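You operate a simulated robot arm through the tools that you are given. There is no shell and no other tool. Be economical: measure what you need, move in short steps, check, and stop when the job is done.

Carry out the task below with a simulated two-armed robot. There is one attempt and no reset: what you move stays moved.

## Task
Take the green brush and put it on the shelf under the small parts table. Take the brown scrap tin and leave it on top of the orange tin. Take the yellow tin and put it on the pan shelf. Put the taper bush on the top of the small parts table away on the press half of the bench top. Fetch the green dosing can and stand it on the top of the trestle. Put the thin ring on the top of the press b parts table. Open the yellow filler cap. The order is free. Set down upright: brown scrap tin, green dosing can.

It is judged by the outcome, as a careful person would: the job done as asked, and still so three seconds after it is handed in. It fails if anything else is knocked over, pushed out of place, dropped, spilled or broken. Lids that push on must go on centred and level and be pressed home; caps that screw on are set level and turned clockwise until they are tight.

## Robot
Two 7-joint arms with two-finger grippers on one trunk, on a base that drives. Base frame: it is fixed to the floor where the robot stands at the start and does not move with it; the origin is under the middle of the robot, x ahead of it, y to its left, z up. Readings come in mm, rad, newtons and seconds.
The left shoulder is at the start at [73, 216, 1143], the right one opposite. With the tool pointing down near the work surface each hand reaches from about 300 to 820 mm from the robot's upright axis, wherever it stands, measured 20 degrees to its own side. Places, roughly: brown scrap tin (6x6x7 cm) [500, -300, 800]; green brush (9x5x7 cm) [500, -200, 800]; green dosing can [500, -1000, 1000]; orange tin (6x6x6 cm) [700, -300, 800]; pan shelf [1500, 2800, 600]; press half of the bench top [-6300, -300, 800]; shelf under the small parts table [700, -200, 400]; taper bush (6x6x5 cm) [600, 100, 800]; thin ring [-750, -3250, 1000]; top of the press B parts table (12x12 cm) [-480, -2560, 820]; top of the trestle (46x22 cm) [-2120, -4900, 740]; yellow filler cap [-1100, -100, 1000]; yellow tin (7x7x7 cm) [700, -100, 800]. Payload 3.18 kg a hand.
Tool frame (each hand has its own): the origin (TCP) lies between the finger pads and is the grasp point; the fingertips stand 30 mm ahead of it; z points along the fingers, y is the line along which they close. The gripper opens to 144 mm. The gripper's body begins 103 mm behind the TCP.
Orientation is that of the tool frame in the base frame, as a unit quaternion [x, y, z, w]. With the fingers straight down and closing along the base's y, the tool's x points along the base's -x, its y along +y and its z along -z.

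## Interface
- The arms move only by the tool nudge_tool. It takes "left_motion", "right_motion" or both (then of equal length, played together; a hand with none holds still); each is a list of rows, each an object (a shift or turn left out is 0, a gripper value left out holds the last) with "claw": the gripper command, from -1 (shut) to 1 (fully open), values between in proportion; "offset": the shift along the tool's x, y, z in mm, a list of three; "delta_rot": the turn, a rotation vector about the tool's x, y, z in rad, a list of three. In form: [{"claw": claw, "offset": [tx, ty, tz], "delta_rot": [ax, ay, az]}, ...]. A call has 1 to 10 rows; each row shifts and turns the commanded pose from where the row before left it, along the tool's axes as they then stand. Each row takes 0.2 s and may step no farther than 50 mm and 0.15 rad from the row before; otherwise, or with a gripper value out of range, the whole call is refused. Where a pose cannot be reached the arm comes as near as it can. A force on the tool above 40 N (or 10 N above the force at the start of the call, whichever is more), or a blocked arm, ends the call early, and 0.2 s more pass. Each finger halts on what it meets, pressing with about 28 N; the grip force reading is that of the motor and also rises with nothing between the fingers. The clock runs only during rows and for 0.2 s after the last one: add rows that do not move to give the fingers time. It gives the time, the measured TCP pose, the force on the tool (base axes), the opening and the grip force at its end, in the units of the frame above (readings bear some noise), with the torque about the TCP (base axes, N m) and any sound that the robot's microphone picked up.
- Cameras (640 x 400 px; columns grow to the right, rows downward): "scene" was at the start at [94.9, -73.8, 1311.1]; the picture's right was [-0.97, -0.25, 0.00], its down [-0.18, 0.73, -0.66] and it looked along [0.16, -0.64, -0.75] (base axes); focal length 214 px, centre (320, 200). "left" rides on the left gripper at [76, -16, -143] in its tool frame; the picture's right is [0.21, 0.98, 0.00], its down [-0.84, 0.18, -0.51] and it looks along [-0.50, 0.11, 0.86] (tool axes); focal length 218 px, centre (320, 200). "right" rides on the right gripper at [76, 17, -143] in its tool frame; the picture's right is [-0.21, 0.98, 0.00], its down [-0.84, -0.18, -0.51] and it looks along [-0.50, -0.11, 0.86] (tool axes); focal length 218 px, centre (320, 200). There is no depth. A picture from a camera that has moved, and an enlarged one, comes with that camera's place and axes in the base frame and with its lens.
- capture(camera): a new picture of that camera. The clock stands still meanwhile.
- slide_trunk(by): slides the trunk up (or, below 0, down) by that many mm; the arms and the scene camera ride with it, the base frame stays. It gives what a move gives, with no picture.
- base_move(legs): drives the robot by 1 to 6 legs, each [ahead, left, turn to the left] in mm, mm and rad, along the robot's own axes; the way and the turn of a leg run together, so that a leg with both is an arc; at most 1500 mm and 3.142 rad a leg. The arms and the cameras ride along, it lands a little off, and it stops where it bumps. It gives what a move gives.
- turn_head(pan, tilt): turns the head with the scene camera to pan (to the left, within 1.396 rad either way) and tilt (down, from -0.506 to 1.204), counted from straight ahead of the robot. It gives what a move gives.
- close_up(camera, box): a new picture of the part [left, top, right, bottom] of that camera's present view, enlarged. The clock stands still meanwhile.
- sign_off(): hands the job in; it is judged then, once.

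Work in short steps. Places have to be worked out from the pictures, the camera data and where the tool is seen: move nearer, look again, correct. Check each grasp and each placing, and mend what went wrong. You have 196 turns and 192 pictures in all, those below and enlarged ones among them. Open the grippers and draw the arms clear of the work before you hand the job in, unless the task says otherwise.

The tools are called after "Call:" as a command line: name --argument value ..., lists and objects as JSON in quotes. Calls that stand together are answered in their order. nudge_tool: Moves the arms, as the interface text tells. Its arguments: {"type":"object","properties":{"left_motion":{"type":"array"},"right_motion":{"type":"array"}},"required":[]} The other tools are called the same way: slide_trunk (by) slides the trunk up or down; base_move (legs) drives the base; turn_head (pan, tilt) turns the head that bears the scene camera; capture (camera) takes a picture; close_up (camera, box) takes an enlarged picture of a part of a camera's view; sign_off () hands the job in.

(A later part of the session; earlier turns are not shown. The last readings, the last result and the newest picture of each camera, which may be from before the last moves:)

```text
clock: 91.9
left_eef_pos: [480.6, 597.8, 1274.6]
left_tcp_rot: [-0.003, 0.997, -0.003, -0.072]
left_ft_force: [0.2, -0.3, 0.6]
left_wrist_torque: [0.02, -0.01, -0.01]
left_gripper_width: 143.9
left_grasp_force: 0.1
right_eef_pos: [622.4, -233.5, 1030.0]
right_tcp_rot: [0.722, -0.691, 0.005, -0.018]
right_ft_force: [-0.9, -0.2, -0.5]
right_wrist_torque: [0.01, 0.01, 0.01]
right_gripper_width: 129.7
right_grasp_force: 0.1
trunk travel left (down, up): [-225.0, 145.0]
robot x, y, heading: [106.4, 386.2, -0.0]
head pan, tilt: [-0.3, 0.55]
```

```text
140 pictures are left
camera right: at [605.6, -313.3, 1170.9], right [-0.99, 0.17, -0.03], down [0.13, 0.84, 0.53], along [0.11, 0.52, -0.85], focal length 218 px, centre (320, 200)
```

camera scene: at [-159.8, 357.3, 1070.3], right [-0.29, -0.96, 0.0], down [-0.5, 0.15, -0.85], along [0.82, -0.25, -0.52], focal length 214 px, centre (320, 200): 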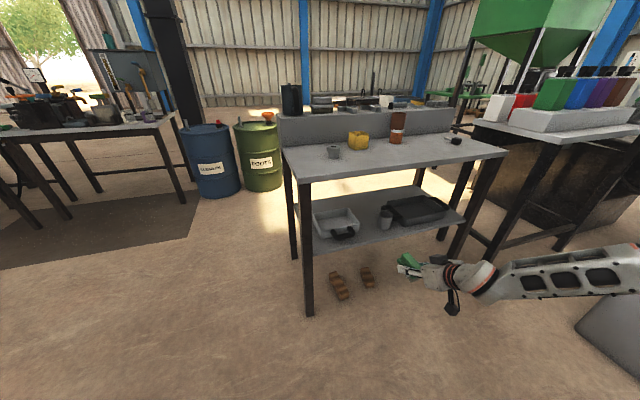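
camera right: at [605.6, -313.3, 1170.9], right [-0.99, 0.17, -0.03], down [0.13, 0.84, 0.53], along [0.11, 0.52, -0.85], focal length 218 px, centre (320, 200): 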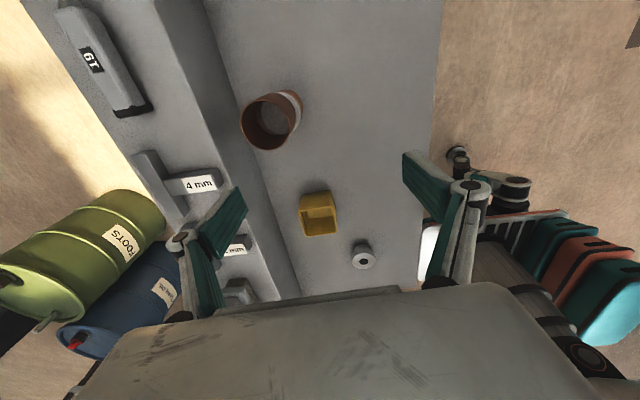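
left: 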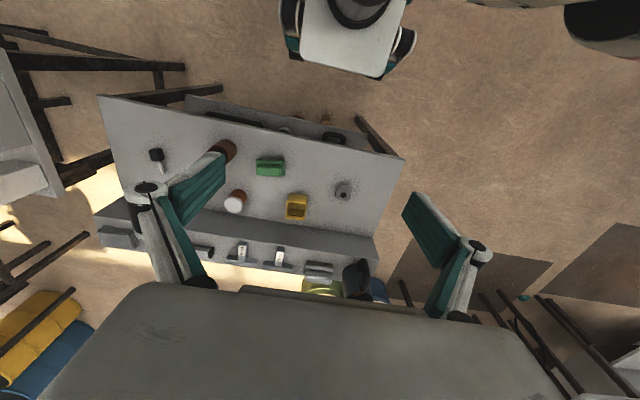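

Yellow tin ≈(654,-68), nearly axis-aligned. Moving above and lowering partway while levelling the hand.

Call:
nudge_tool --right_motion '[{"offset": [-41, -10, 10], "delta_rot": [-0.033, 0.0175, 0.07]}, {"offset": [-41, -10, 20]}, {"offset": [-41, -10, 20]}, {"offset": [-38, -6, 20]}, {"offset": [0, 0, 30]}, {}]'

Call:
capture --camera "right"

```text
clock: 93.3
left_eef_pos: [478.7, 599.9, 1274.0]
left_tcp_rot: [-0.002, 0.997, -0.003, -0.073]
left_ft_force: [-0.2, -0.2, -0.2]
left_wrist_torque: [0.01, -0.01, -0.03]
left_gripper_width: 144.0
left_grasp_force: 0.1
right_eef_pos: [660.4, -71.4, 933.7]
right_tcp_rot: [-0.698, 0.716, 0.001, 0.0]
right_ft_force: [0.2, 0.4, 0.1]
right_wrist_torque: [-0.04, 0.01, -0.03]
right_gripper_width: 129.7
right_grasp_force: 0.1
trunk travel left (down, up): [-225.0, 145.0]
robot x, y, heading: [102.2, 379.0, -0.006]
head pan, tilt: [-0.3, 0.55]
```

```text
139 pictures are left
camera right: at [643.0, -147.8, 1076.3], right [-0.97, 0.24, 0.0], down [0.2, 0.84, 0.51], along [0.12, 0.49, -0.86], focal length 218 px, centre (320, 200)
```

right: 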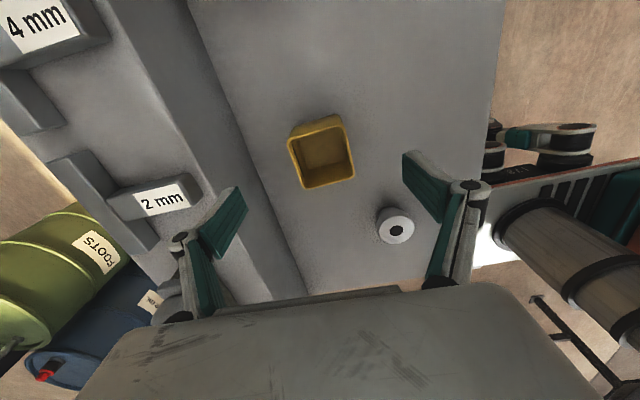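

Call:
nudge_tool --right_motion '[{"claw": 0.4, "offset": [-7, 0, 0], "delta_rot": [0, 0, 0.035]}, {"offset": [0, 0, 40]}, {"offset": [0, 0, 40]}, {"offset": [0, 0, 40]}, {}]'

Call:
capture --camera "right"

```text
clock: 94.5
left_eef_pos: [478.6, 599.2, 1275.2]
left_tcp_rot: [-0.003, 0.997, -0.003, -0.072]
left_ft_force: [-0.2, 0.1, 0.5]
left_wrist_torque: [0.02, 0.01, 0.01]
left_gripper_width: 143.8
left_grasp_force: 0.0
right_eef_pos: [659.4, -63.4, 813.2]
right_tcp_rot: [-0.685, 0.729, 0.001, 0.001]
right_ft_force: [0.9, -0.3, 0.1]
right_wrist_torque: [0.0, 0.01, 0.0]
right_gripper_width: 101.0
right_grasp_force: 0.1
trunk travel left (down, up): [-225.0, 145.0]
robot x, y, heading: [103.2, 381.0, 0.001]
head pan, tilt: [-0.3, 0.55]
```

```text
138 pictures are left
camera right: at [637.9, -138.7, 955.3], right [-0.96, 0.27, 0.0], down [0.23, 0.83, 0.51], along [0.14, 0.49, -0.86], focal length 218 px, centre (320, 200)
```

right: 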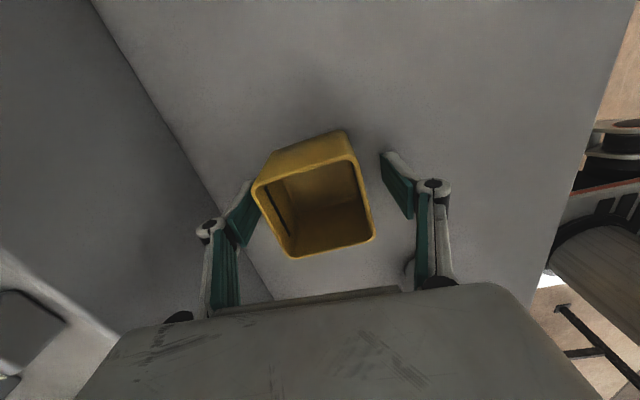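

Call:
nudge_tool --right_motion '[{"claw": 0.1}, {"claw": -1}, {}, {}]'

Call:
nudge_tool --right_motion '[{"offset": [0, 0, -8]}, {"offset": [0, 0, -20]}, {"offset": [0, 0, -40]}, {"offset": [0, 0, -40]}, {"offset": [0, 0, -40]}, {}]'

Call:
capture --camera "right"

```text
clock: 95.5
left_eef_pos: [479.1, 598.4, 1273.5]
left_tcp_rot: [-0.003, 0.997, -0.004, -0.073]
left_ft_force: [0.0, -0.2, -0.1]
left_wrist_torque: [-0.01, 0.0, -0.01]
left_gripper_width: 143.9
left_grasp_force: 0.1
right_eef_pos: [659.7, -64.1, 812.5]
right_tcp_rot: [-0.684, 0.729, 0.001, -0.001]
right_ft_force: [-0.3, 0.5, 0.7]
right_wrist_torque: [0.02, 0.01, 0.04]
right_gripper_width: 67.6
right_grasp_force: 28.6
trunk travel left (down, up): [-225.0, 145.0]
robot x, y, heading: [105.3, 381.4, -0.007]
head pan, tilt: [-0.3, 0.55]
```

```text
clock: 96.9
left_eef_pos: [481.1, 598.0, 1273.1]
left_tcp_rot: [-0.003, 0.997, -0.003, -0.073]
left_ft_force: [-0.2, 0.2, 0.0]
left_wrist_torque: [0.02, 0.01, 0.03]
left_gripper_width: 143.9
left_grasp_force: 0.1
right_eef_pos: [658.6, -65.2, 958.3]
right_tcp_rot: [-0.685, 0.729, 0.001, -0.001]
right_ft_force: [-0.4, 0.1, -1.7]
right_wrist_torque: [0.03, 0.01, 0.01]
right_gripper_width: 67.5
right_grasp_force: 27.7
trunk travel left (down, up): [-225.0, 145.0]
robot x, y, heading: [107.3, 383.2, -0.002]
head pan, tilt: [-0.3, 0.55]
```

```text
137 pictures are left
camera right: at [636.8, -140.5, 1100.0], right [-0.96, 0.27, 0.0], down [0.23, 0.83, 0.51], along [0.13, 0.49, -0.86], focal length 218 px, centre (320, 200)
```

right: 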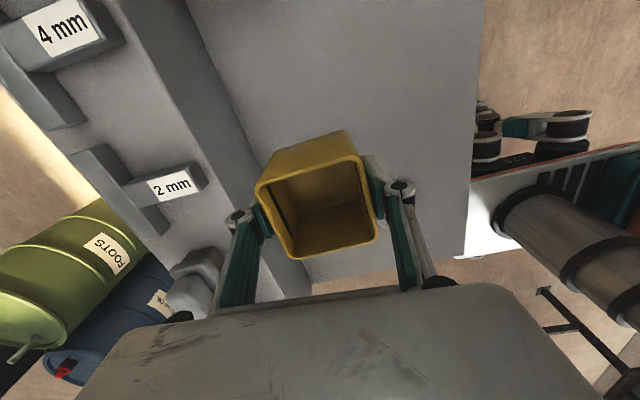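

Yellow tin held securely. Back off from the table and look left toward the pan shelf.

Call:
base_move --legs '[[-350, 0, 0], [0, 600, 0]]'

Call:
turn_head --pan 0.7 --tilt 0.3

Call:
capture --camera "scene"

```text
clock: 104.5
left_eef_pos: [133.7, 1204.2, 1273.9]
left_tcp_rot: [0.0, 0.997, -0.003, -0.072]
left_ft_force: [0.4, -0.3, -0.3]
left_wrist_torque: [0.03, -0.01, -0.01]
left_gripper_width: 144.0
left_grasp_force: 0.0
right_eef_pos: [308.6, 540.9, 956.4]
right_tcp_rot: [-0.683, 0.731, 0.001, 0.0]
right_ft_force: [0.3, -0.2, -1.0]
right_wrist_torque: [-0.03, 0.0, 0.0]
right_gripper_width: 66.6
right_grasp_force: 28.1
trunk travel left (down, up): [-225.0, 145.0]
robot x, y, heading: [-241.3, 988.2, -0.001]
head pan, tilt: [-0.3, 0.55]
```

```text
clock: 105.8
left_eef_pos: [133.6, 1204.1, 1274.0]
left_tcp_rot: [-0.002, 0.997, -0.004, -0.073]
left_ft_force: [-0.3, -0.1, -0.2]
left_wrist_torque: [0.01, -0.01, 0.0]
left_gripper_width: 143.9
left_grasp_force: 0.0
right_eef_pos: [308.3, 540.7, 959.1]
right_tcp_rot: [-0.683, 0.73, 0.001, 0.001]
right_ft_force: [-0.2, 0.7, -1.6]
right_wrist_torque: [0.0, -0.02, 0.02]
right_gripper_width: 66.4
right_grasp_force: 28.1
trunk travel left (down, up): [-225.0, 145.0]
robot x, y, heading: [-240.5, 989.1, -0.002]
head pan, tilt: [0.7, 0.3]
```

```text
136 pictures are left
camera scene: at [-94.0, 1049.5, 1359.5], right [0.64, -0.77, 0.0], down [-0.23, -0.19, -0.96], along [0.73, 0.61, -0.3], focal length 214 px, centre (320, 200)
```

scene: 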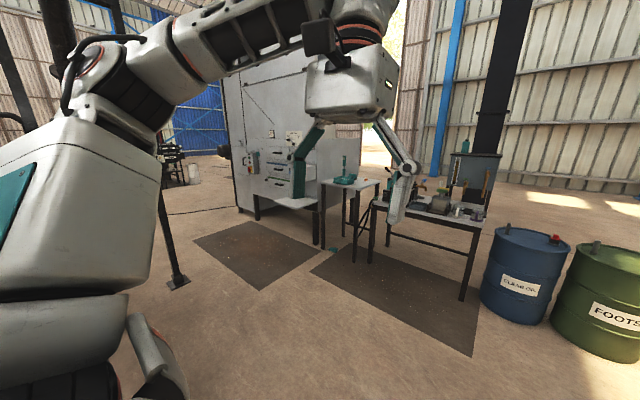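

Call:
close_up --camera "scene" --box '[220, 120, 400, 240]'

```text
3.33 times, centred on (310, 180) of scene
camera zoom: at [-94.0, 1049.5, 1359.5], right [0.64, -0.77, 0.0], down [-0.23, -0.19, -0.96], along [0.73, 0.61, -0.3], focal length 715 px, centre (353, 267)
```

zoom: 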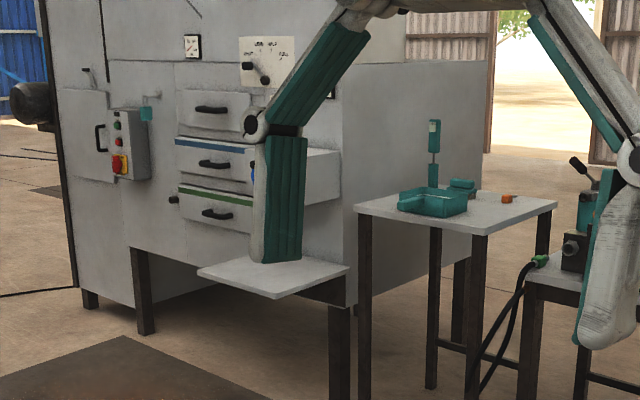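

Pan shelf is the white ledge projecting from the machine at ≈(1370–1770, 2580–2990, ~600). Driving round to put it on the right hand's side.

Call:
base_move --legs '[[0, 1200, 0], [1150, 0, 0], [0, 800, 0]]'

Call:
turn_head --pan -0.3 --tilt 0.6

Call:
capture --camera "scene"

```text
clock: 109.2
left_eef_pos: [133.4, 1371.1, 1274.5]
left_tcp_rot: [-0.003, 0.997, -0.003, -0.073]
left_ft_force: [0.9, -0.2, -0.8]
left_wrist_torque: [-0.03, 0.0, -0.03]
left_gripper_width: 144.1
left_grasp_force: 0.1
right_eef_pos: [313.1, 709.3, 957.6]
right_tcp_rot: [-0.685, 0.729, 0.002, 0.001]
right_ft_force: [-0.2, -0.1, -0.6]
right_wrist_torque: [-0.02, -0.01, -0.03]
right_gripper_width: 66.2
right_grasp_force: 27.7
trunk travel left (down, up): [-225.0, 145.0]
robot x, y, heading: [-239.3, 1154.0, 0.002]
head pan, tilt: [0.7, 0.3]
stopped in leg 1: the robot was blocked; the commanded pose is now the measured one
```

```text
clock: 110.5
left_eef_pos: [133.7, 1371.0, 1274.5]
left_tcp_rot: [-0.004, 0.997, -0.004, -0.073]
left_ft_force: [-0.9, 0.2, -0.2]
left_wrist_torque: [-0.02, 0.02, -0.01]
left_gripper_width: 143.8
left_grasp_force: 0.1
right_eef_pos: [312.6, 708.9, 957.5]
right_tcp_rot: [-0.685, 0.728, 0.002, 0.0]
right_ft_force: [0.2, 0.3, -0.1]
right_wrist_torque: [0.01, -0.03, 0.01]
right_gripper_width: 65.9
right_grasp_force: 28.0
trunk travel left (down, up): [-225.0, 145.0]
robot x, y, heading: [-238.7, 1157.2, -0.001]
head pan, tilt: [-0.3, 0.6]
```

```text
134 pictures are left
camera scene: at [-79.4, 1130.0, 1332.0], right [-0.29, -0.96, 0.0], down [-0.54, 0.17, -0.83], along [0.79, -0.24, -0.56], focal length 214 px, centre (320, 200)
```

scene: 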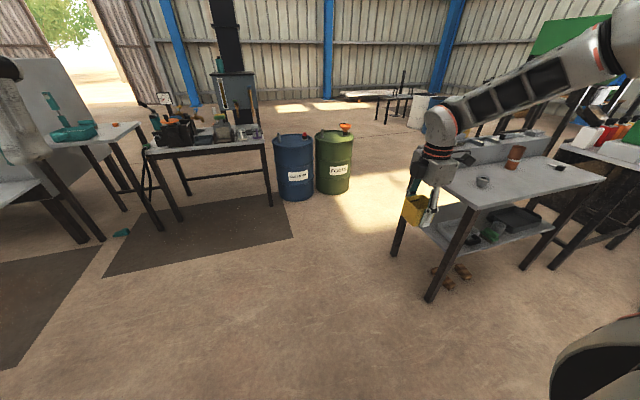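

Blocked by something on my left. Looking there.

Call:
turn_head --pan 1.39 --tilt 0.6

Call:
capture --camera "scene"

```text
clock: 112.2
left_eef_pos: [134.1, 1371.8, 1273.3]
left_tcp_rot: [-0.003, 0.997, -0.004, -0.072]
left_ft_force: [1.0, -0.3, 0.1]
left_wrist_torque: [-0.05, 0.0, 0.0]
left_gripper_width: 143.9
left_grasp_force: 0.1
right_eef_pos: [312.5, 709.0, 957.3]
right_tcp_rot: [-0.685, 0.728, 0.001, 0.001]
right_ft_force: [0.0, 0.1, -0.6]
right_wrist_torque: [0.0, 0.01, 0.01]
right_gripper_width: 65.7
right_grasp_force: 28.3
trunk travel left (down, up): [-225.0, 145.0]
robot x, y, heading: [-239.6, 1153.3, 0.001]
head pan, tilt: [1.389, 0.6]
```

```text
133 pictures are left
camera scene: at [-147.8, 1243.0, 1332.0], right [0.98, -0.18, 0.0], down [-0.1, -0.56, -0.83], along [0.15, 0.81, -0.56], focal length 214 px, centre (320, 200)
```

scene: 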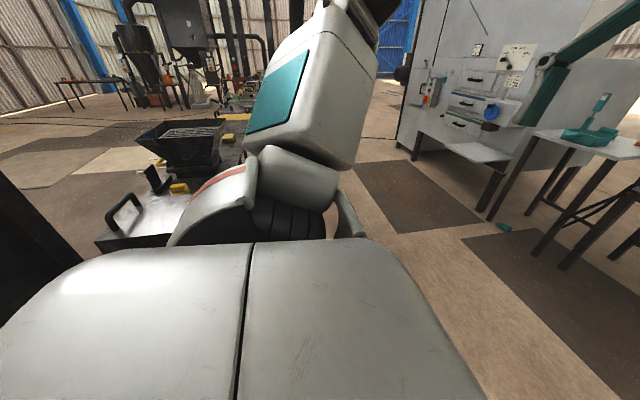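

Call:
base_move --legs '[[0, -120, 0], [1160, 0, 0]]'

Call:
turn_head --pan 1.2 --tilt 0.6

Call:
capture --camera "scene"

Call:
capture --camera "left"

```text
clock: 119.4
left_eef_pos: [1283.1, 1254.8, 1274.0]
left_tcp_rot: [-0.006, 0.997, -0.003, -0.072]
left_ft_force: [-0.1, -0.8, 0.3]
left_wrist_torque: [-0.02, 0.03, 0.04]
left_gripper_width: 144.1
left_grasp_force: 0.1
right_eef_pos: [1465.3, 594.4, 957.9]
right_tcp_rot: [-0.687, 0.727, 0.001, 0.0]
right_ft_force: [-0.1, 0.4, -0.6]
right_wrist_torque: [0.03, -0.01, 0.01]
right_gripper_width: 64.9
right_grasp_force: 28.0
trunk travel left (down, up): [-225.0, 145.0]
robot x, y, heading: [909.6, 1036.6, -0.0]
head pan, tilt: [1.389, 0.6]
```

```text
clock: 120.1
left_eef_pos: [1283.8, 1255.8, 1275.1]
left_tcp_rot: [-0.007, 0.997, -0.003, -0.072]
left_ft_force: [0.4, -0.1, -0.5]
left_wrist_torque: [0.0, 0.03, 0.0]
left_gripper_width: 143.9
left_grasp_force: 0.0
right_eef_pos: [1465.9, 595.4, 957.7]
right_tcp_rot: [-0.687, 0.726, 0.001, 0.0]
right_ft_force: [-0.5, 0.7, -0.7]
right_wrist_torque: [-0.03, 0.0, 0.03]
right_gripper_width: 65.3
right_grasp_force: 28.2
trunk travel left (down, up): [-225.0, 145.0]
robot x, y, heading: [910.7, 1039.3, 0.01]
head pan, tilt: [1.201, 0.6]
```

```text
132 pictures are left
camera scene: at [1017.8, 1121.2, 1332.0], right [0.93, -0.36, 0.0], down [-0.2, -0.53, -0.83], along [0.29, 0.77, -0.56], focal length 214 px, centre (320, 200)
```

scene: 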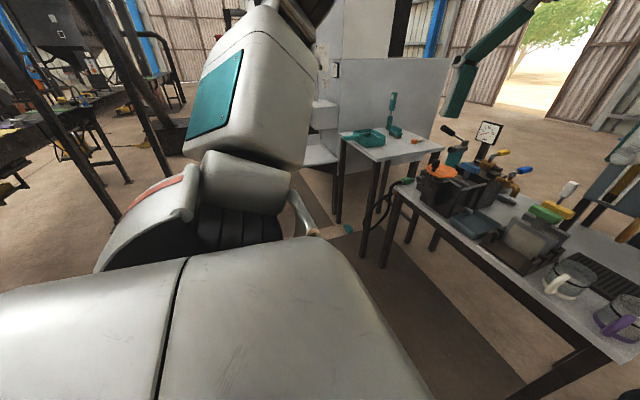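

```text
131 pictures are left
camera left: at [1228.3, 1240.1, 1427.2], right [-0.22, 0.98, 0.02], down [0.9, 0.19, 0.38], along [0.37, 0.11, -0.93], focal length 218 px, centre (320, 200)
```

left: 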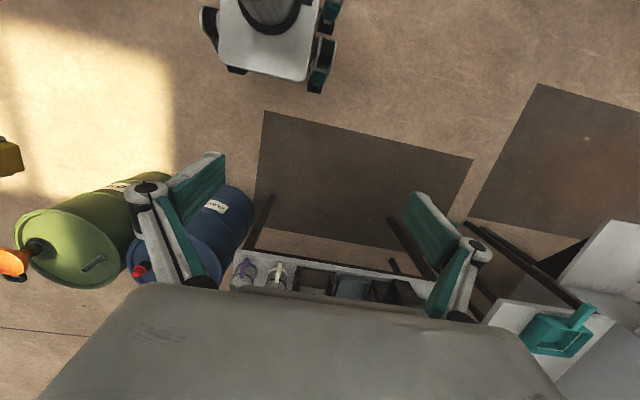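

Route is clear along x≈910. Driving left to the machine.

Call:
base_move --legs '[[0, 1100, -0.005], [0, 900, 0]]'

Call:
turn_head --pan 0.0 --tilt 0.6

Call:
capture --camera "scene"

Call:
capture --camera "right"

```text
clock: 137.8
left_eef_pos: [1269.7, 3241.2, 1274.2]
left_tcp_rot: [-0.008, 0.997, -0.004, -0.072]
left_ft_force: [0.2, 0.7, -0.3]
left_wrist_torque: [-0.02, -0.02, -0.01]
left_gripper_width: 143.9
left_grasp_force: 0.1
right_eef_pos: [1453.6, 2581.0, 956.6]
right_tcp_rot: [-0.688, 0.726, 0.001, 0.001]
right_ft_force: [0.8, 0.3, 0.0]
right_wrist_torque: [-0.02, 0.0, 0.0]
right_gripper_width: 64.9
right_grasp_force: 28.2
trunk travel left (down, up): [-225.0, 145.0]
robot x, y, heading: [896.8, 3020.7, 0.006]
head pan, tilt: [1.201, 0.6]
```

```text
clock: 139.2
left_eef_pos: [1269.1, 3242.6, 1274.0]
left_tcp_rot: [-0.008, 0.997, -0.003, -0.072]
left_ft_force: [-0.2, 0.2, -0.6]
left_wrist_torque: [-0.02, 0.01, -0.02]
left_gripper_width: 144.2
left_grasp_force: 0.1
right_eef_pos: [1455.2, 2581.4, 957.7]
right_tcp_rot: [-0.688, 0.726, 0.001, 0.0]
right_ft_force: [0.7, 0.3, -1.7]
right_wrist_torque: [0.02, -0.02, -0.04]
right_gripper_width: 65.0
right_grasp_force: 27.9
trunk travel left (down, up): [-225.0, 145.0]
robot x, y, heading: [898.9, 3020.8, 0.008]
head pan, tilt: [0.0, 0.6]
```

```text
130 pictures are left
camera scene: at [1062.1, 3024.6, 1332.0], right [0.01, -1.0, 0.0], down [-0.56, -0.01, -0.83], along [0.82, 0.01, -0.56], focal length 214 px, centre (320, 200)
```

scene: 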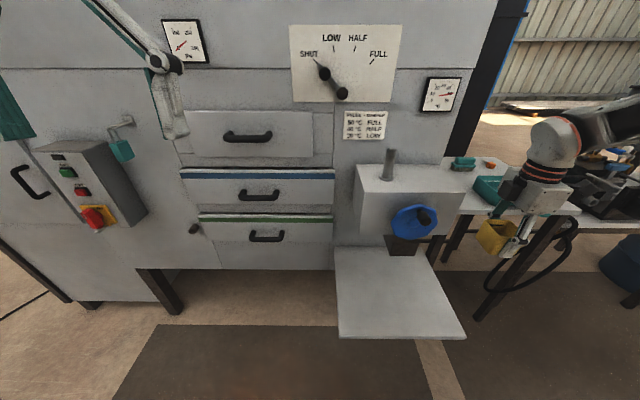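

```text
129 pictures are left
camera right: at [1434.7, 2505.0, 1100.0], right [-0.97, 0.26, 0.0], down [0.22, 0.83, 0.51], along [0.13, 0.49, -0.86], focal length 218 px, centre (320, 200)
```

right: 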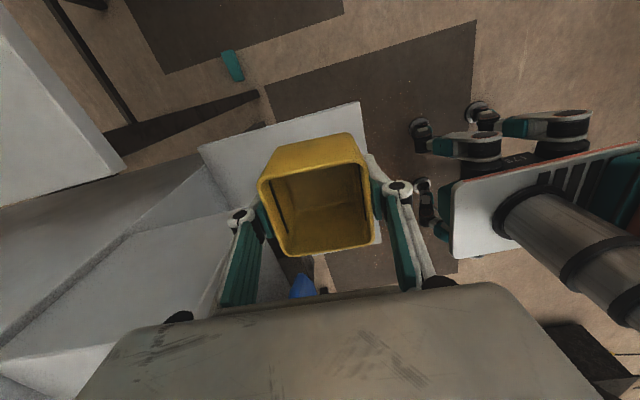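

Shelf spans x≈1373–1743, y≈2573–2965 with a valve housing above its right-rear. I'll place the tin front-left at ≈(1440,2885). Drive left and lower the trunk in air.

Call:
base_move --legs '[[-12, 310, 0]]'

Call:
slide_trunk --by -200

Call:
capture --camera "scene"

Call:
capture --camera "right"

```text
clock: 141.3
left_eef_pos: [1262.0, 3415.2, 1273.9]
left_tcp_rot: [-0.008, 0.997, -0.003, -0.072]
left_ft_force: [-0.3, 0.2, 0.3]
left_wrist_torque: [0.02, 0.0, 0.0]
left_gripper_width: 144.2
left_grasp_force: 0.1
right_eef_pos: [1444.2, 2745.0, 956.7]
right_tcp_rot: [-0.684, 0.729, -0.004, -0.005]
right_ft_force: [-0.3, -1.6, 0.2]
right_wrist_torque: [0.08, 0.01, 0.0]
right_gripper_width: 65.2
right_grasp_force: 28.0
trunk travel left (down, up): [-225.0, 145.0]
robot x, y, heading: [889.7, 3193.3, 0.009]
head pan, tilt: [0.0, 0.6]
stopped in leg 1: the force on the tool passed its limit at 59 N (the readings are from after the stop); the commanded pose is now the measured one
```

```text
clock: 142.2
left_eef_pos: [1267.1, 3414.7, 1218.5]
left_tcp_rot: [-0.007, 0.997, -0.003, -0.083]
left_ft_force: [-0.3, -0.5, 0.2]
left_wrist_torque: [-0.04, 0.01, -0.02]
left_gripper_width: 143.8
left_grasp_force: 0.1
right_eef_pos: [1445.1, 2742.2, 902.4]
right_tcp_rot: [-0.681, 0.732, -0.001, -0.01]
right_ft_force: [-5.8, -4.6, 13.1]
right_wrist_torque: [0.85, -0.82, -0.12]
right_gripper_width: 65.2
right_grasp_force: 28.1
trunk travel left (down, up): [-175.0, 194.0]
robot x, y, heading: [890.8, 3191.5, 0.004]
head pan, tilt: [0.0, 0.6]
stopped: the force on the tool passed its limit at 134 N (the readings are from after the stop); the commanded pose is now the measured one
```

```text
128 pictures are left
camera scene: at [1093.1, 3198.2, 1279.3], right [0.01, -1.0, 0.0], down [-0.56, 0.0, -0.83], along [0.83, 0.0, -0.56], focal length 214 px, centre (320, 200)
```

scene: 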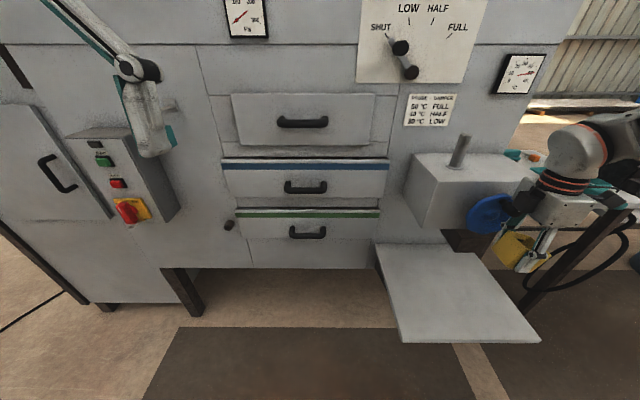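

```text
127 pictures are left
camera right: at [1425.8, 2668.9, 1045.9], right [-0.96, 0.28, 0.01], down [0.25, 0.83, 0.49], along [0.13, 0.48, -0.87], focal length 218 px, centre (320, 200)
```

right: 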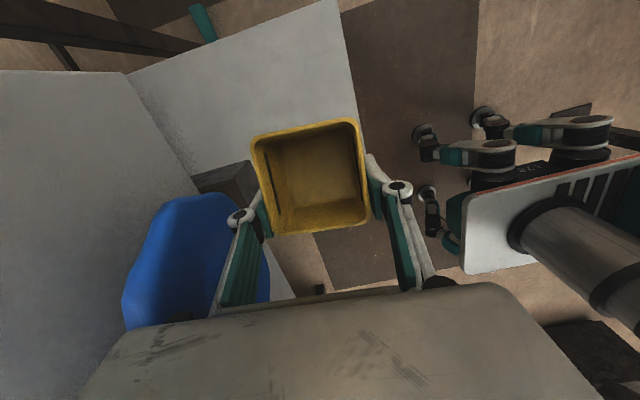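

The hand bumped the blue handwheel (it's closer than I judged, ≈(1530,2755,930)). Backing straight away (-x) and inspecting.

Call:
nudge_tool --right_motion '[{"offset": [0, 10, -3]}, {"offset": [0, 30, -3]}, {"offset": [0, 40, 0]}, {"offset": [0, 40, 0]}, {}]'

Call:
capture --camera "scene"

Call:
capture --camera "right"

```text
clock: 143.4
left_eef_pos: [1268.7, 3414.8, 1217.6]
left_tcp_rot: [-0.007, 0.996, -0.003, -0.084]
left_ft_force: [-0.7, -0.8, -0.6]
left_wrist_torque: [0.03, 0.02, 0.01]
left_gripper_width: 144.2
left_grasp_force: 0.0
right_eef_pos: [1325.8, 2749.8, 908.6]
right_tcp_rot: [-0.682, 0.731, 0.001, -0.011]
right_ft_force: [0.3, 0.0, -0.7]
right_wrist_torque: [0.02, 0.0, 0.02]
right_gripper_width: 65.4
right_grasp_force: 27.5
trunk travel left (down, up): [-175.0, 194.0]
robot x, y, heading: [891.5, 3195.4, 0.004]
head pan, tilt: [0.0, 0.6]
```

```text
126 pictures are left
camera scene: at [1095.7, 3198.1, 1279.1], right [0.01, -1.0, 0.0], down [-0.57, 0.0, -0.82], along [0.82, 0.0, -0.57], focal length 214 px, centre (320, 200)
```

scene: 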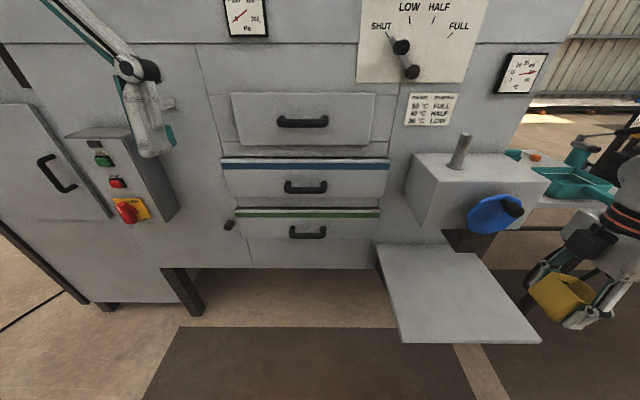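

```text
125 pictures are left
camera right: at [1307.2, 2676.8, 1050.8], right [-0.96, 0.28, 0.01], down [0.25, 0.83, 0.49], along [0.12, 0.48, -0.87], focal length 218 px, centre (320, 200)
```

right: 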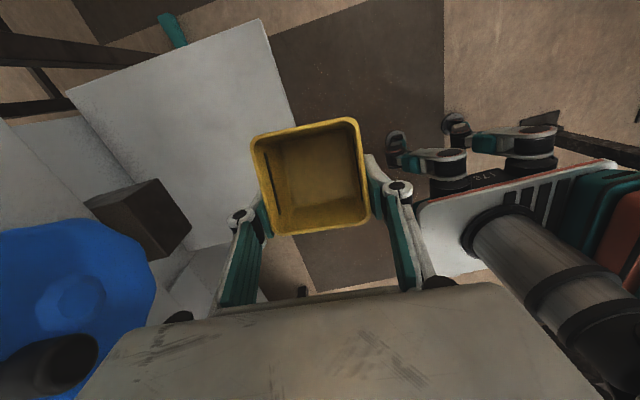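

The wheel's knob triangulates to the same spot in both views, so it wasn't turned. The tin has tipped in the grip though; zooming to judge its tilt.

Call:
turn_head --pan -0.6 --tilt 0.6

Call:
capture --camera "scene"

```text
clock: 144.4
left_eef_pos: [1269.3, 3415.4, 1218.2]
left_tcp_rot: [-0.007, 0.997, -0.003, -0.083]
left_ft_force: [-0.6, 0.6, 0.5]
left_wrist_torque: [0.01, 0.01, -0.02]
left_gripper_width: 144.1
left_grasp_force: 0.1
right_eef_pos: [1324.6, 2750.3, 908.8]
right_tcp_rot: [-0.683, 0.731, 0.001, -0.011]
right_ft_force: [0.1, -0.7, -0.8]
right_wrist_torque: [0.0, 0.01, -0.02]
right_gripper_width: 65.2
right_grasp_force: 27.8
trunk travel left (down, up): [-175.0, 194.0]
robot x, y, heading: [887.6, 3197.7, 0.003]
head pan, tilt: [-0.6, 0.6]
```

```text
124 pictures are left
camera scene: at [1079.5, 3148.3, 1279.5], right [-0.56, -0.83, 0.0], down [-0.47, 0.32, -0.83], along [0.68, -0.46, -0.56], focal length 214 px, centre (320, 200)
```

scene: 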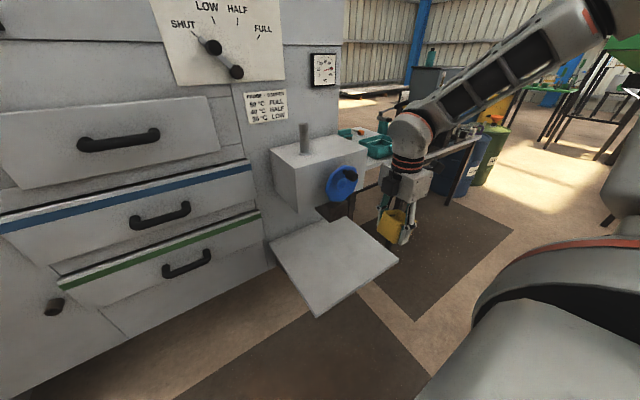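

Call:
close_up --camera "scene" --box '[320, 140, 450, 260]'

```text
3.33 times, centred on (385, 200) of scene
camera zoom: at [1079.5, 3148.3, 1279.5], right [-0.56, -0.83, 0.0], down [-0.47, 0.32, -0.83], along [0.68, -0.46, -0.56], focal length 715 px, centre (103, 200)
```

zoom: 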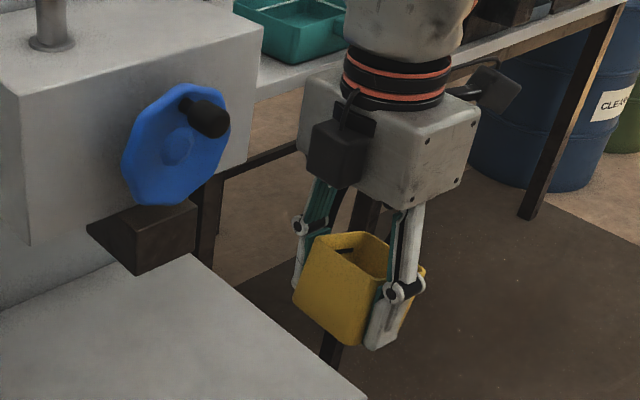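

Tilt is moderate; it will self-level when pressed to the shelf. Drive left 150, then forward 105, staying clear of the wheel (hand to ≈(1430,2900)).

Call:
base_move --legs '[[0, 150, 0], [105, 0, 0]]'

Call:
capture --camera "scene"

Call:
capture --camera "right"

```text
clock: 147.1
left_eef_pos: [1372.1, 3564.4, 1219.3]
left_tcp_rot: [-0.006, 0.997, -0.003, -0.083]
left_ft_force: [-0.5, 0.8, 0.2]
left_wrist_torque: [-0.04, 0.06, -0.01]
left_gripper_width: 143.8
left_grasp_force: 0.2
right_eef_pos: [1428.5, 2900.4, 908.6]
right_tcp_rot: [-0.682, 0.732, 0.001, -0.01]
right_ft_force: [0.1, 0.1, 0.1]
right_wrist_torque: [0.02, 0.04, -0.02]
right_gripper_width: 65.3
right_grasp_force: 27.9
trunk travel left (down, up): [-175.0, 194.0]
robot x, y, heading: [988.5, 3347.7, 0.003]
head pan, tilt: [-0.6, 0.6]
```

```text
122 pictures are left
camera scene: at [1182.7, 3298.0, 1279.6], right [-0.56, -0.83, 0.0], down [-0.47, 0.32, -0.82], along [0.68, -0.46, -0.57], focal length 214 px, centre (320, 200)
```

scene: 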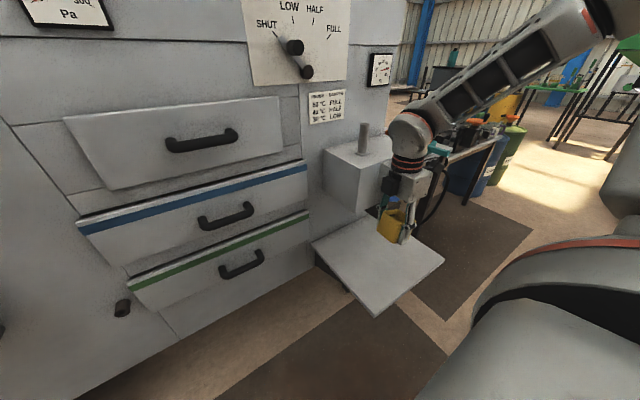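

```text
121 pictures are left
camera right: at [1408.6, 2826.1, 1051.8], right [-0.96, 0.28, 0.01], down [0.25, 0.83, 0.49], along [0.13, 0.48, -0.87], focal length 218 px, centre (320, 200)
```

right: 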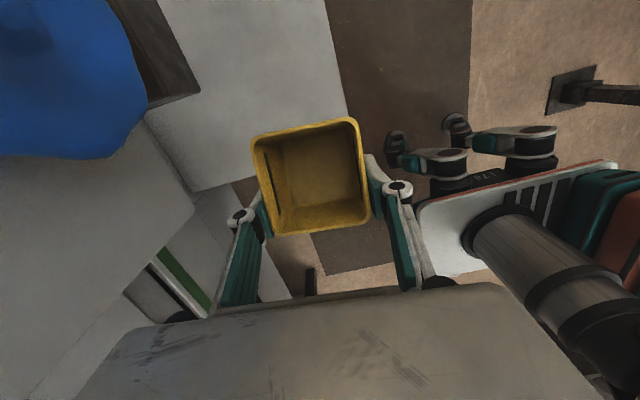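

Hand is over the shelf's front-left area. Lowering the trunk 150 mm in clear air.

Call:
slide_trunk --by -150

Call:
close_up --camera "scene" --box '[300, 140, 500, 320]'

```text
clock: 148.9
left_eef_pos: [1401.1, 3563.8, 1044.6]
left_tcp_rot: [-0.006, 0.99, -0.004, -0.138]
left_ft_force: [0.1, 1.0, 0.2]
left_wrist_torque: [-0.01, -0.04, 0.0]
left_gripper_width: 143.9
left_grasp_force: 0.0
right_eef_pos: [1427.4, 2900.5, 759.5]
right_tcp_rot: [-0.681, 0.732, 0.0, -0.009]
right_ft_force: [-0.7, 0.4, -0.2]
right_wrist_torque: [-0.01, -0.01, -0.02]
right_gripper_width: 65.5
right_grasp_force: 28.2
trunk travel left (down, up): [-25.0, 344.0]
robot x, y, heading: [993.3, 3350.8, 0.003]
head pan, tilt: [-0.6, 0.6]
```

```text
2.22 times, centred on (400, 230) of scene
camera zoom: at [1335.4, 3298.5, 1091.8], right [-0.56, -0.83, 0.0], down [-0.47, 0.32, -0.83], along [0.68, -0.46, -0.56], focal length 477 px, centre (142, 133)
```

zoom: 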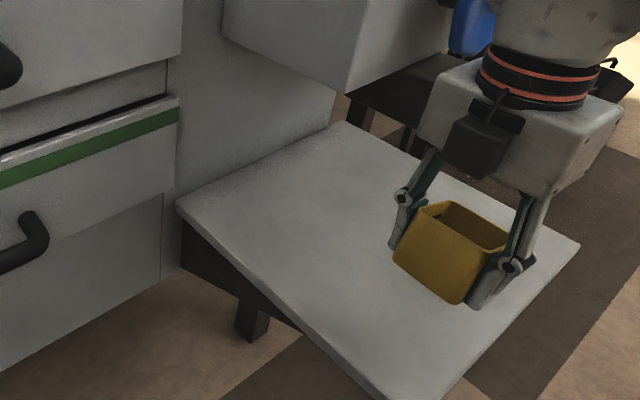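

Call:
nudge_tool --right_motion '[{"offset": [0, 0, 30]}, {"offset": [0, 0, 30]}, {"offset": [0, 0, 20]}, {}]'

Call:
close_up --camera "scene" --box '[380, 180, 520, 300]'

```text
clock: 149.9
left_eef_pos: [1403.0, 3564.1, 1043.4]
left_tcp_rot: [-0.005, 0.99, -0.002, -0.14]
left_ft_force: [0.1, 0.3, -0.1]
left_wrist_torque: [0.0, 0.03, 0.02]
left_gripper_width: 144.1
left_grasp_force: 0.1
right_eef_pos: [1425.8, 2898.7, 676.6]
right_tcp_rot: [-0.681, 0.732, 0.001, -0.009]
right_ft_force: [-0.1, -1.3, -1.4]
right_wrist_torque: [0.03, -0.01, -0.04]
right_gripper_width: 65.2
right_grasp_force: 27.7
trunk travel left (down, up): [-25.0, 344.0]
robot x, y, heading: [991.9, 3346.8, 0.003]
head pan, tilt: [-0.6, 0.6]
```

```text
3.33 times, centred on (450, 240) of scene
camera zoom: at [1336.2, 3298.5, 1091.3], right [-0.56, -0.83, 0.0], down [-0.47, 0.32, -0.83], along [0.68, -0.46, -0.56], focal length 715 px, centre (-113, 67)
```

zoom: 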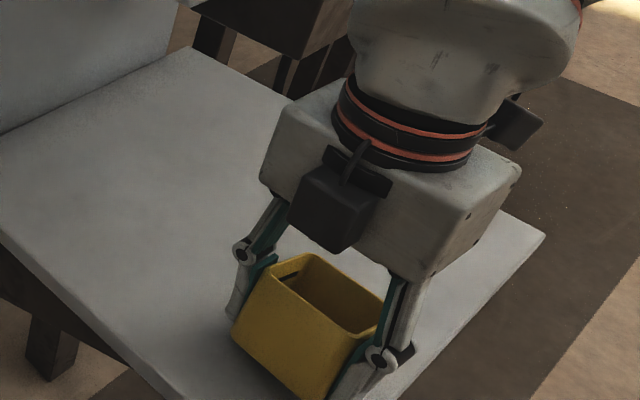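

Call:
nudge_tool --right_motion '[{"offset": [0, 0, 6]}, {"offset": [0, 0, 6]}, {"offset": [0, 0, 5]}, {}]'

Call:
close_up --camera "scene" --box '[380, 200, 520, 320]'

```text
clock: 150.9
left_eef_pos: [1401.1, 3565.7, 1043.0]
left_tcp_rot: [-0.005, 0.99, -0.003, -0.138]
left_ft_force: [-0.6, 0.3, 0.1]
left_wrist_torque: [-0.03, 0.03, 0.0]
left_gripper_width: 144.0
left_grasp_force: 0.2
right_eef_pos: [1425.1, 2899.3, 660.6]
right_tcp_rot: [-0.681, 0.732, -0.002, -0.01]
right_ft_force: [-1.0, 3.3, 15.5]
right_wrist_torque: [-0.5, 0.09, -0.11]
right_gripper_width: 65.6
right_grasp_force: 27.6
trunk travel left (down, up): [-25.0, 344.0]
robot x, y, heading: [990.3, 3346.0, 0.004]
head pan, tilt: [-0.6, 0.6]
```

```text
3.33 times, centred on (450, 260) of scene
camera zoom: at [1335.6, 3299.5, 1091.7], right [-0.56, -0.83, 0.0], down [-0.47, 0.32, -0.83], along [0.68, -0.46, -0.56], focal length 715 px, centre (-113, 0)
```

zoom: 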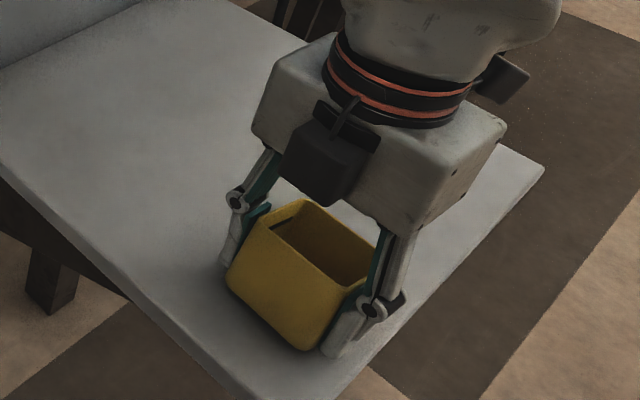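

Edge contact at z≈660. Continuing gently so the tin levels itself.

Call:
nudge_tool --right_motion '[{"offset": [0, 0, 4]}, {"offset": [0, 0, 4]}, {"offset": [0, 0, 4]}, {}]'

Call:
capture --camera "right"

```text
clock: 151.9
left_eef_pos: [1401.9, 3565.9, 1043.9]
left_tcp_rot: [-0.006, 0.99, -0.004, -0.139]
left_ft_force: [0.0, -0.2, -0.2]
left_wrist_torque: [0.04, 0.02, -0.04]
left_gripper_width: 143.7
left_grasp_force: 0.2
right_eef_pos: [1425.3, 2899.0, 650.3]
right_tcp_rot: [-0.682, 0.731, 0.0, -0.009]
right_ft_force: [2.8, 4.8, 16.5]
right_wrist_torque: [-0.44, -0.15, 0.07]
right_gripper_width: 65.2
right_grasp_force: 28.1
trunk travel left (down, up): [-25.0, 344.0]
robot x, y, heading: [990.0, 3344.1, 0.002]
head pan, tilt: [-0.6, 0.6]
```

```text
117 pictures are left
camera right: at [1406.2, 2825.5, 793.6], right [-0.96, 0.28, 0.01], down [0.25, 0.83, 0.49], along [0.13, 0.48, -0.87], focal length 218 px, centre (320, 200)
```

right: 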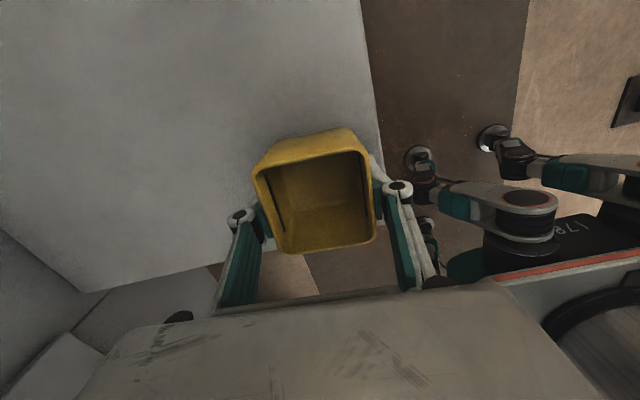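

Call:
nudge_tool --right_motion '[{"offset": [0, 0, 3]}, {"offset": [0, 0, 3]}, {}]'

Call:
capture --camera "right"

```text
clock: 152.4
left_eef_pos: [1401.0, 3565.8, 1044.3]
left_tcp_rot: [-0.004, 0.99, -0.004, -0.138]
left_ft_force: [0.1, -0.5, 1.2]
left_wrist_torque: [0.01, 0.01, 0.02]
left_gripper_width: 144.1
left_grasp_force: 0.1
right_eef_pos: [1426.8, 2898.0, 648.9]
right_tcp_rot: [-0.682, 0.732, -0.003, -0.008]
right_ft_force: [-7.3, 2.2, 37.0]
right_wrist_torque: [-0.1, -0.51, -0.05]
right_gripper_width: 65.0
right_grasp_force: 28.3
trunk travel left (down, up): [-25.0, 344.0]
robot x, y, heading: [992.3, 3346.6, -0.002]
head pan, tilt: [-0.6, 0.6]
stopped in row 2 (right hand): the force on the tool passed its limit at 44 N (the readings are from after the stop); the commanded pose is now the measured one
```

```text
116 pictures are left
camera right: at [1405.4, 2826.2, 793.3], right [-0.96, 0.28, 0.0], down [0.24, 0.84, 0.49], along [0.13, 0.47, -0.87], focal length 218 px, centre (320, 200)
```

right: 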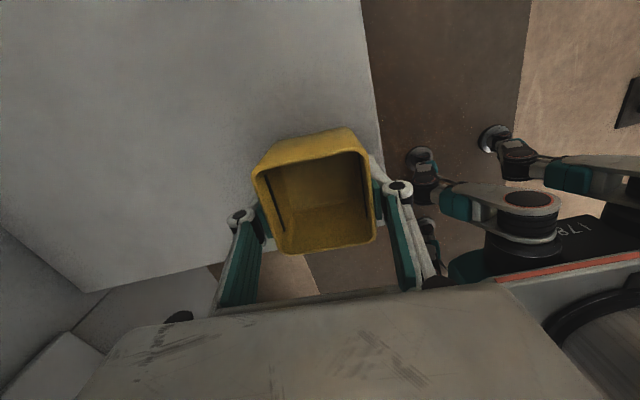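

Flat now (37 N). Ease off, release, rise.

Call:
nudge_tool --right_motion '[{"offset": [0, 0, -2]}, {"claw": 0.05}, {"claw": 0.3}, {}, {"offset": [0, 0, -30]}, {"offset": [0, 0, -40]}, {"offset": [0, 0, -30]}, {}]'

Call:
capture --camera "right"

```text
clock: 154.2
left_eef_pos: [1403.8, 3564.7, 1041.8]
left_tcp_rot: [-0.006, 0.99, -0.003, -0.14]
left_ft_force: [-0.5, 0.3, -0.1]
left_wrist_torque: [0.04, -0.01, -0.01]
left_gripper_width: 144.1
left_grasp_force: 0.0
right_eef_pos: [1428.7, 2899.1, 749.5]
right_tcp_rot: [-0.682, 0.731, -0.001, -0.01]
right_ft_force: [-0.3, -0.1, -0.2]
right_wrist_torque: [-0.03, 0.01, 0.01]
right_gripper_width: 93.5
right_grasp_force: 0.1
trunk travel left (down, up): [-25.0, 344.0]
robot x, y, heading: [991.8, 3342.7, -0.003]
head pan, tilt: [-0.6, 0.6]
```

```text
115 pictures are left
camera right: at [1408.6, 2825.8, 893.2], right [-0.96, 0.28, 0.01], down [0.25, 0.84, 0.49], along [0.13, 0.48, -0.87], focal length 218 px, centre (320, 200)
```

right: 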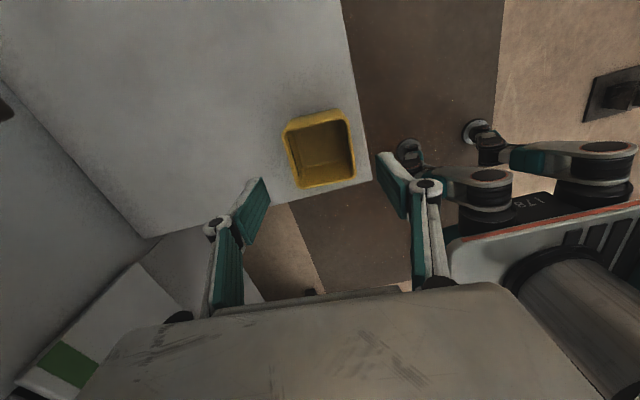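

Yellow tin stands on the pan shelf. Now back off, raise the trunk and return for the taper bush.

Call:
base_move --legs '[[-150, 0, 0]]'

Call:
slide_trunk --by 200

Call:
base_move --legs '[[0, -1200, 0], [0, -1140, 0], [-900, 0, 0], [0, -480, 0]]'

Call:
capture --camera "right"

```text
clock: 155.5
left_eef_pos: [1255.4, 3563.1, 1043.9]
left_tcp_rot: [-0.006, 0.99, -0.004, -0.14]
left_ft_force: [-0.1, -0.4, 0.1]
left_wrist_torque: [0.02, -0.09, -0.01]
left_gripper_width: 144.1
left_grasp_force: 0.0
right_eef_pos: [1281.5, 2898.9, 750.6]
right_tcp_rot: [-0.683, 0.731, -0.001, -0.01]
right_ft_force: [-0.6, 0.4, 0.7]
right_wrist_torque: [-0.01, -0.03, -0.01]
right_gripper_width: 93.5
right_grasp_force: 0.2
trunk travel left (down, up): [-25.0, 344.0]
robot x, y, heading: [844.5, 3346.9, 0.007]
head pan, tilt: [-0.6, 0.6]
```

```text
clock: 157.7
left_eef_pos: [1194.6, 3563.7, 1298.3]
left_tcp_rot: [-0.007, 0.999, -0.003, -0.047]
left_ft_force: [0.4, 0.2, -0.1]
left_wrist_torque: [-0.01, 0.01, 0.05]
left_gripper_width: 143.9
left_grasp_force: 0.0
right_eef_pos: [1283.2, 2898.1, 947.7]
right_tcp_rot: [-0.682, 0.731, 0.0, -0.01]
right_ft_force: [0.0, -0.5, -0.2]
right_wrist_torque: [0.0, 0.0, 0.0]
right_gripper_width: 93.7
right_grasp_force: 0.1
trunk travel left (down, up): [-225.0, 144.0]
robot x, y, heading: [845.7, 3347.0, 0.001]
head pan, tilt: [-0.6, 0.6]
```

```text
clock: 187.0
left_eef_pos: [292.1, 748.8, 1299.5]
left_tcp_rot: [-0.004, 0.999, -0.003, -0.046]
left_ft_force: [0.4, 0.6, -0.4]
left_wrist_torque: [0.01, -0.01, -0.02]
left_gripper_width: 144.1
left_grasp_force: 0.1
right_eef_pos: [380.1, 83.4, 948.3]
right_tcp_rot: [-0.681, 0.732, -0.001, -0.009]
right_ft_force: [-0.3, -0.6, 0.5]
right_wrist_torque: [-0.02, 0.0, 0.0]
right_gripper_width: 93.7
right_grasp_force: 0.1
trunk travel left (down, up): [-225.0, 144.0]
robot x, y, heading: [-50.4, 533.2, 0.001]
head pan, tilt: [-0.6, 0.6]
```

```text
114 pictures are left
camera right: at [360.0, 10.5, 1093.1], right [-0.96, 0.28, 0.01], down [0.25, 0.83, 0.49], along [0.13, 0.47, -0.87], focal length 218 px, centre (320, 200)
```

right: 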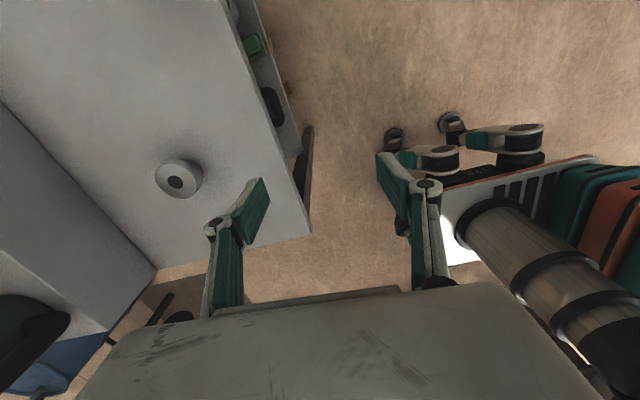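

Call:
base_move --legs '[[95, 0, 0]]'

Call:
nudge_tool --right_motion '[{"claw": 0.5, "offset": [1, -34, 10]}, {"offset": [1, -34, 10]}, {"offset": [1, -34, 10]}, {}]'

Call:
capture --camera "right"

```text
clock: 188.2
left_eef_pos: [390.7, 748.9, 1299.9]
left_tcp_rot: [-0.005, 0.999, -0.003, -0.046]
left_ft_force: [-0.2, -0.2, -0.2]
left_wrist_torque: [-0.02, 0.03, 0.01]
left_gripper_width: 144.3
left_grasp_force: 0.0
right_eef_pos: [476.7, 84.3, 949.9]
right_tcp_rot: [-0.68, 0.733, -0.001, -0.01]
right_ft_force: [-0.1, -0.7, 0.8]
right_wrist_torque: [-0.05, 0.02, 0.01]
right_gripper_width: 93.4
right_grasp_force: 0.0
trunk travel left (down, up): [-225.0, 144.0]
robot x, y, heading: [42.2, 534.7, 0.005]
head pan, tilt: [-0.6, 0.6]
```

```text
clock: 189.2
left_eef_pos: [388.3, 748.5, 1299.8]
left_tcp_rot: [-0.005, 0.999, -0.004, -0.046]
left_ft_force: [-0.3, -1.0, 0.7]
left_wrist_torque: [0.0, 0.0, -0.04]
left_gripper_width: 143.9
left_grasp_force: 0.1
right_eef_pos: [578.8, 72.4, 919.5]
right_tcp_rot: [-0.682, 0.732, -0.001, -0.01]
right_ft_force: [-0.2, 0.5, 0.7]
right_wrist_torque: [0.0, -0.04, 0.03]
right_gripper_width: 108.1
right_grasp_force: 0.2
trunk travel left (down, up): [-225.0, 144.0]
robot x, y, heading: [38.2, 531.5, -0.0]
head pan, tilt: [-0.6, 0.6]
```

```text
113 pictures are left
camera right: at [557.7, -1.0, 1062.1], right [-0.96, 0.28, 0.01], down [0.25, 0.83, 0.49], along [0.13, 0.47, -0.87], focal length 218 px, centre (320, 200)
```

right: 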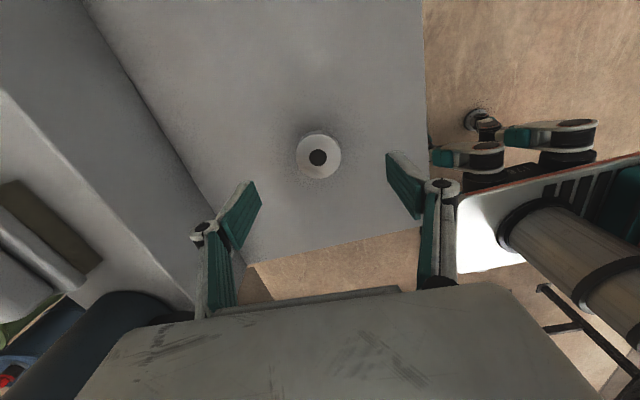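

Call:
nudge_tool --right_motion '[{"offset": [-2, 0, 35]}, {"offset": [0, 0, 35]}, {"offset": [0, 0, 34]}, {}, {"claw": 0}, {"claw": -1}, {}, {}]'

Call:
capture --camera "right"

```text
clock: 191.0
left_eef_pos: [388.7, 748.3, 1299.9]
left_tcp_rot: [-0.005, 0.999, -0.005, -0.046]
left_ft_force: [0.7, 0.0, -0.6]
left_wrist_torque: [0.05, 0.0, 0.01]
left_gripper_width: 143.8
left_grasp_force: 0.1
right_eef_pos: [575.0, 73.0, 814.5]
right_tcp_rot: [-0.681, 0.732, -0.001, -0.009]
right_ft_force: [2.3, -0.4, 3.8]
right_wrist_torque: [0.04, -0.18, 0.01]
right_gripper_width: 51.5
right_grasp_force: 28.5
trunk travel left (down, up): [-225.0, 144.0]
robot x, y, heading: [38.3, 532.1, -0.004]
head pan, tilt: [-0.6, 0.6]
```

```text
112 pictures are left
camera right: at [555.3, -0.5, 958.6], right [-0.96, 0.28, 0.01], down [0.25, 0.83, 0.49], along [0.13, 0.47, -0.87], focal length 218 px, centre (320, 200)
```

right: 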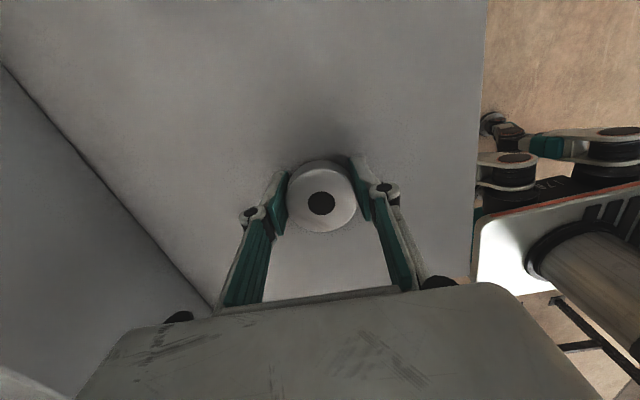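

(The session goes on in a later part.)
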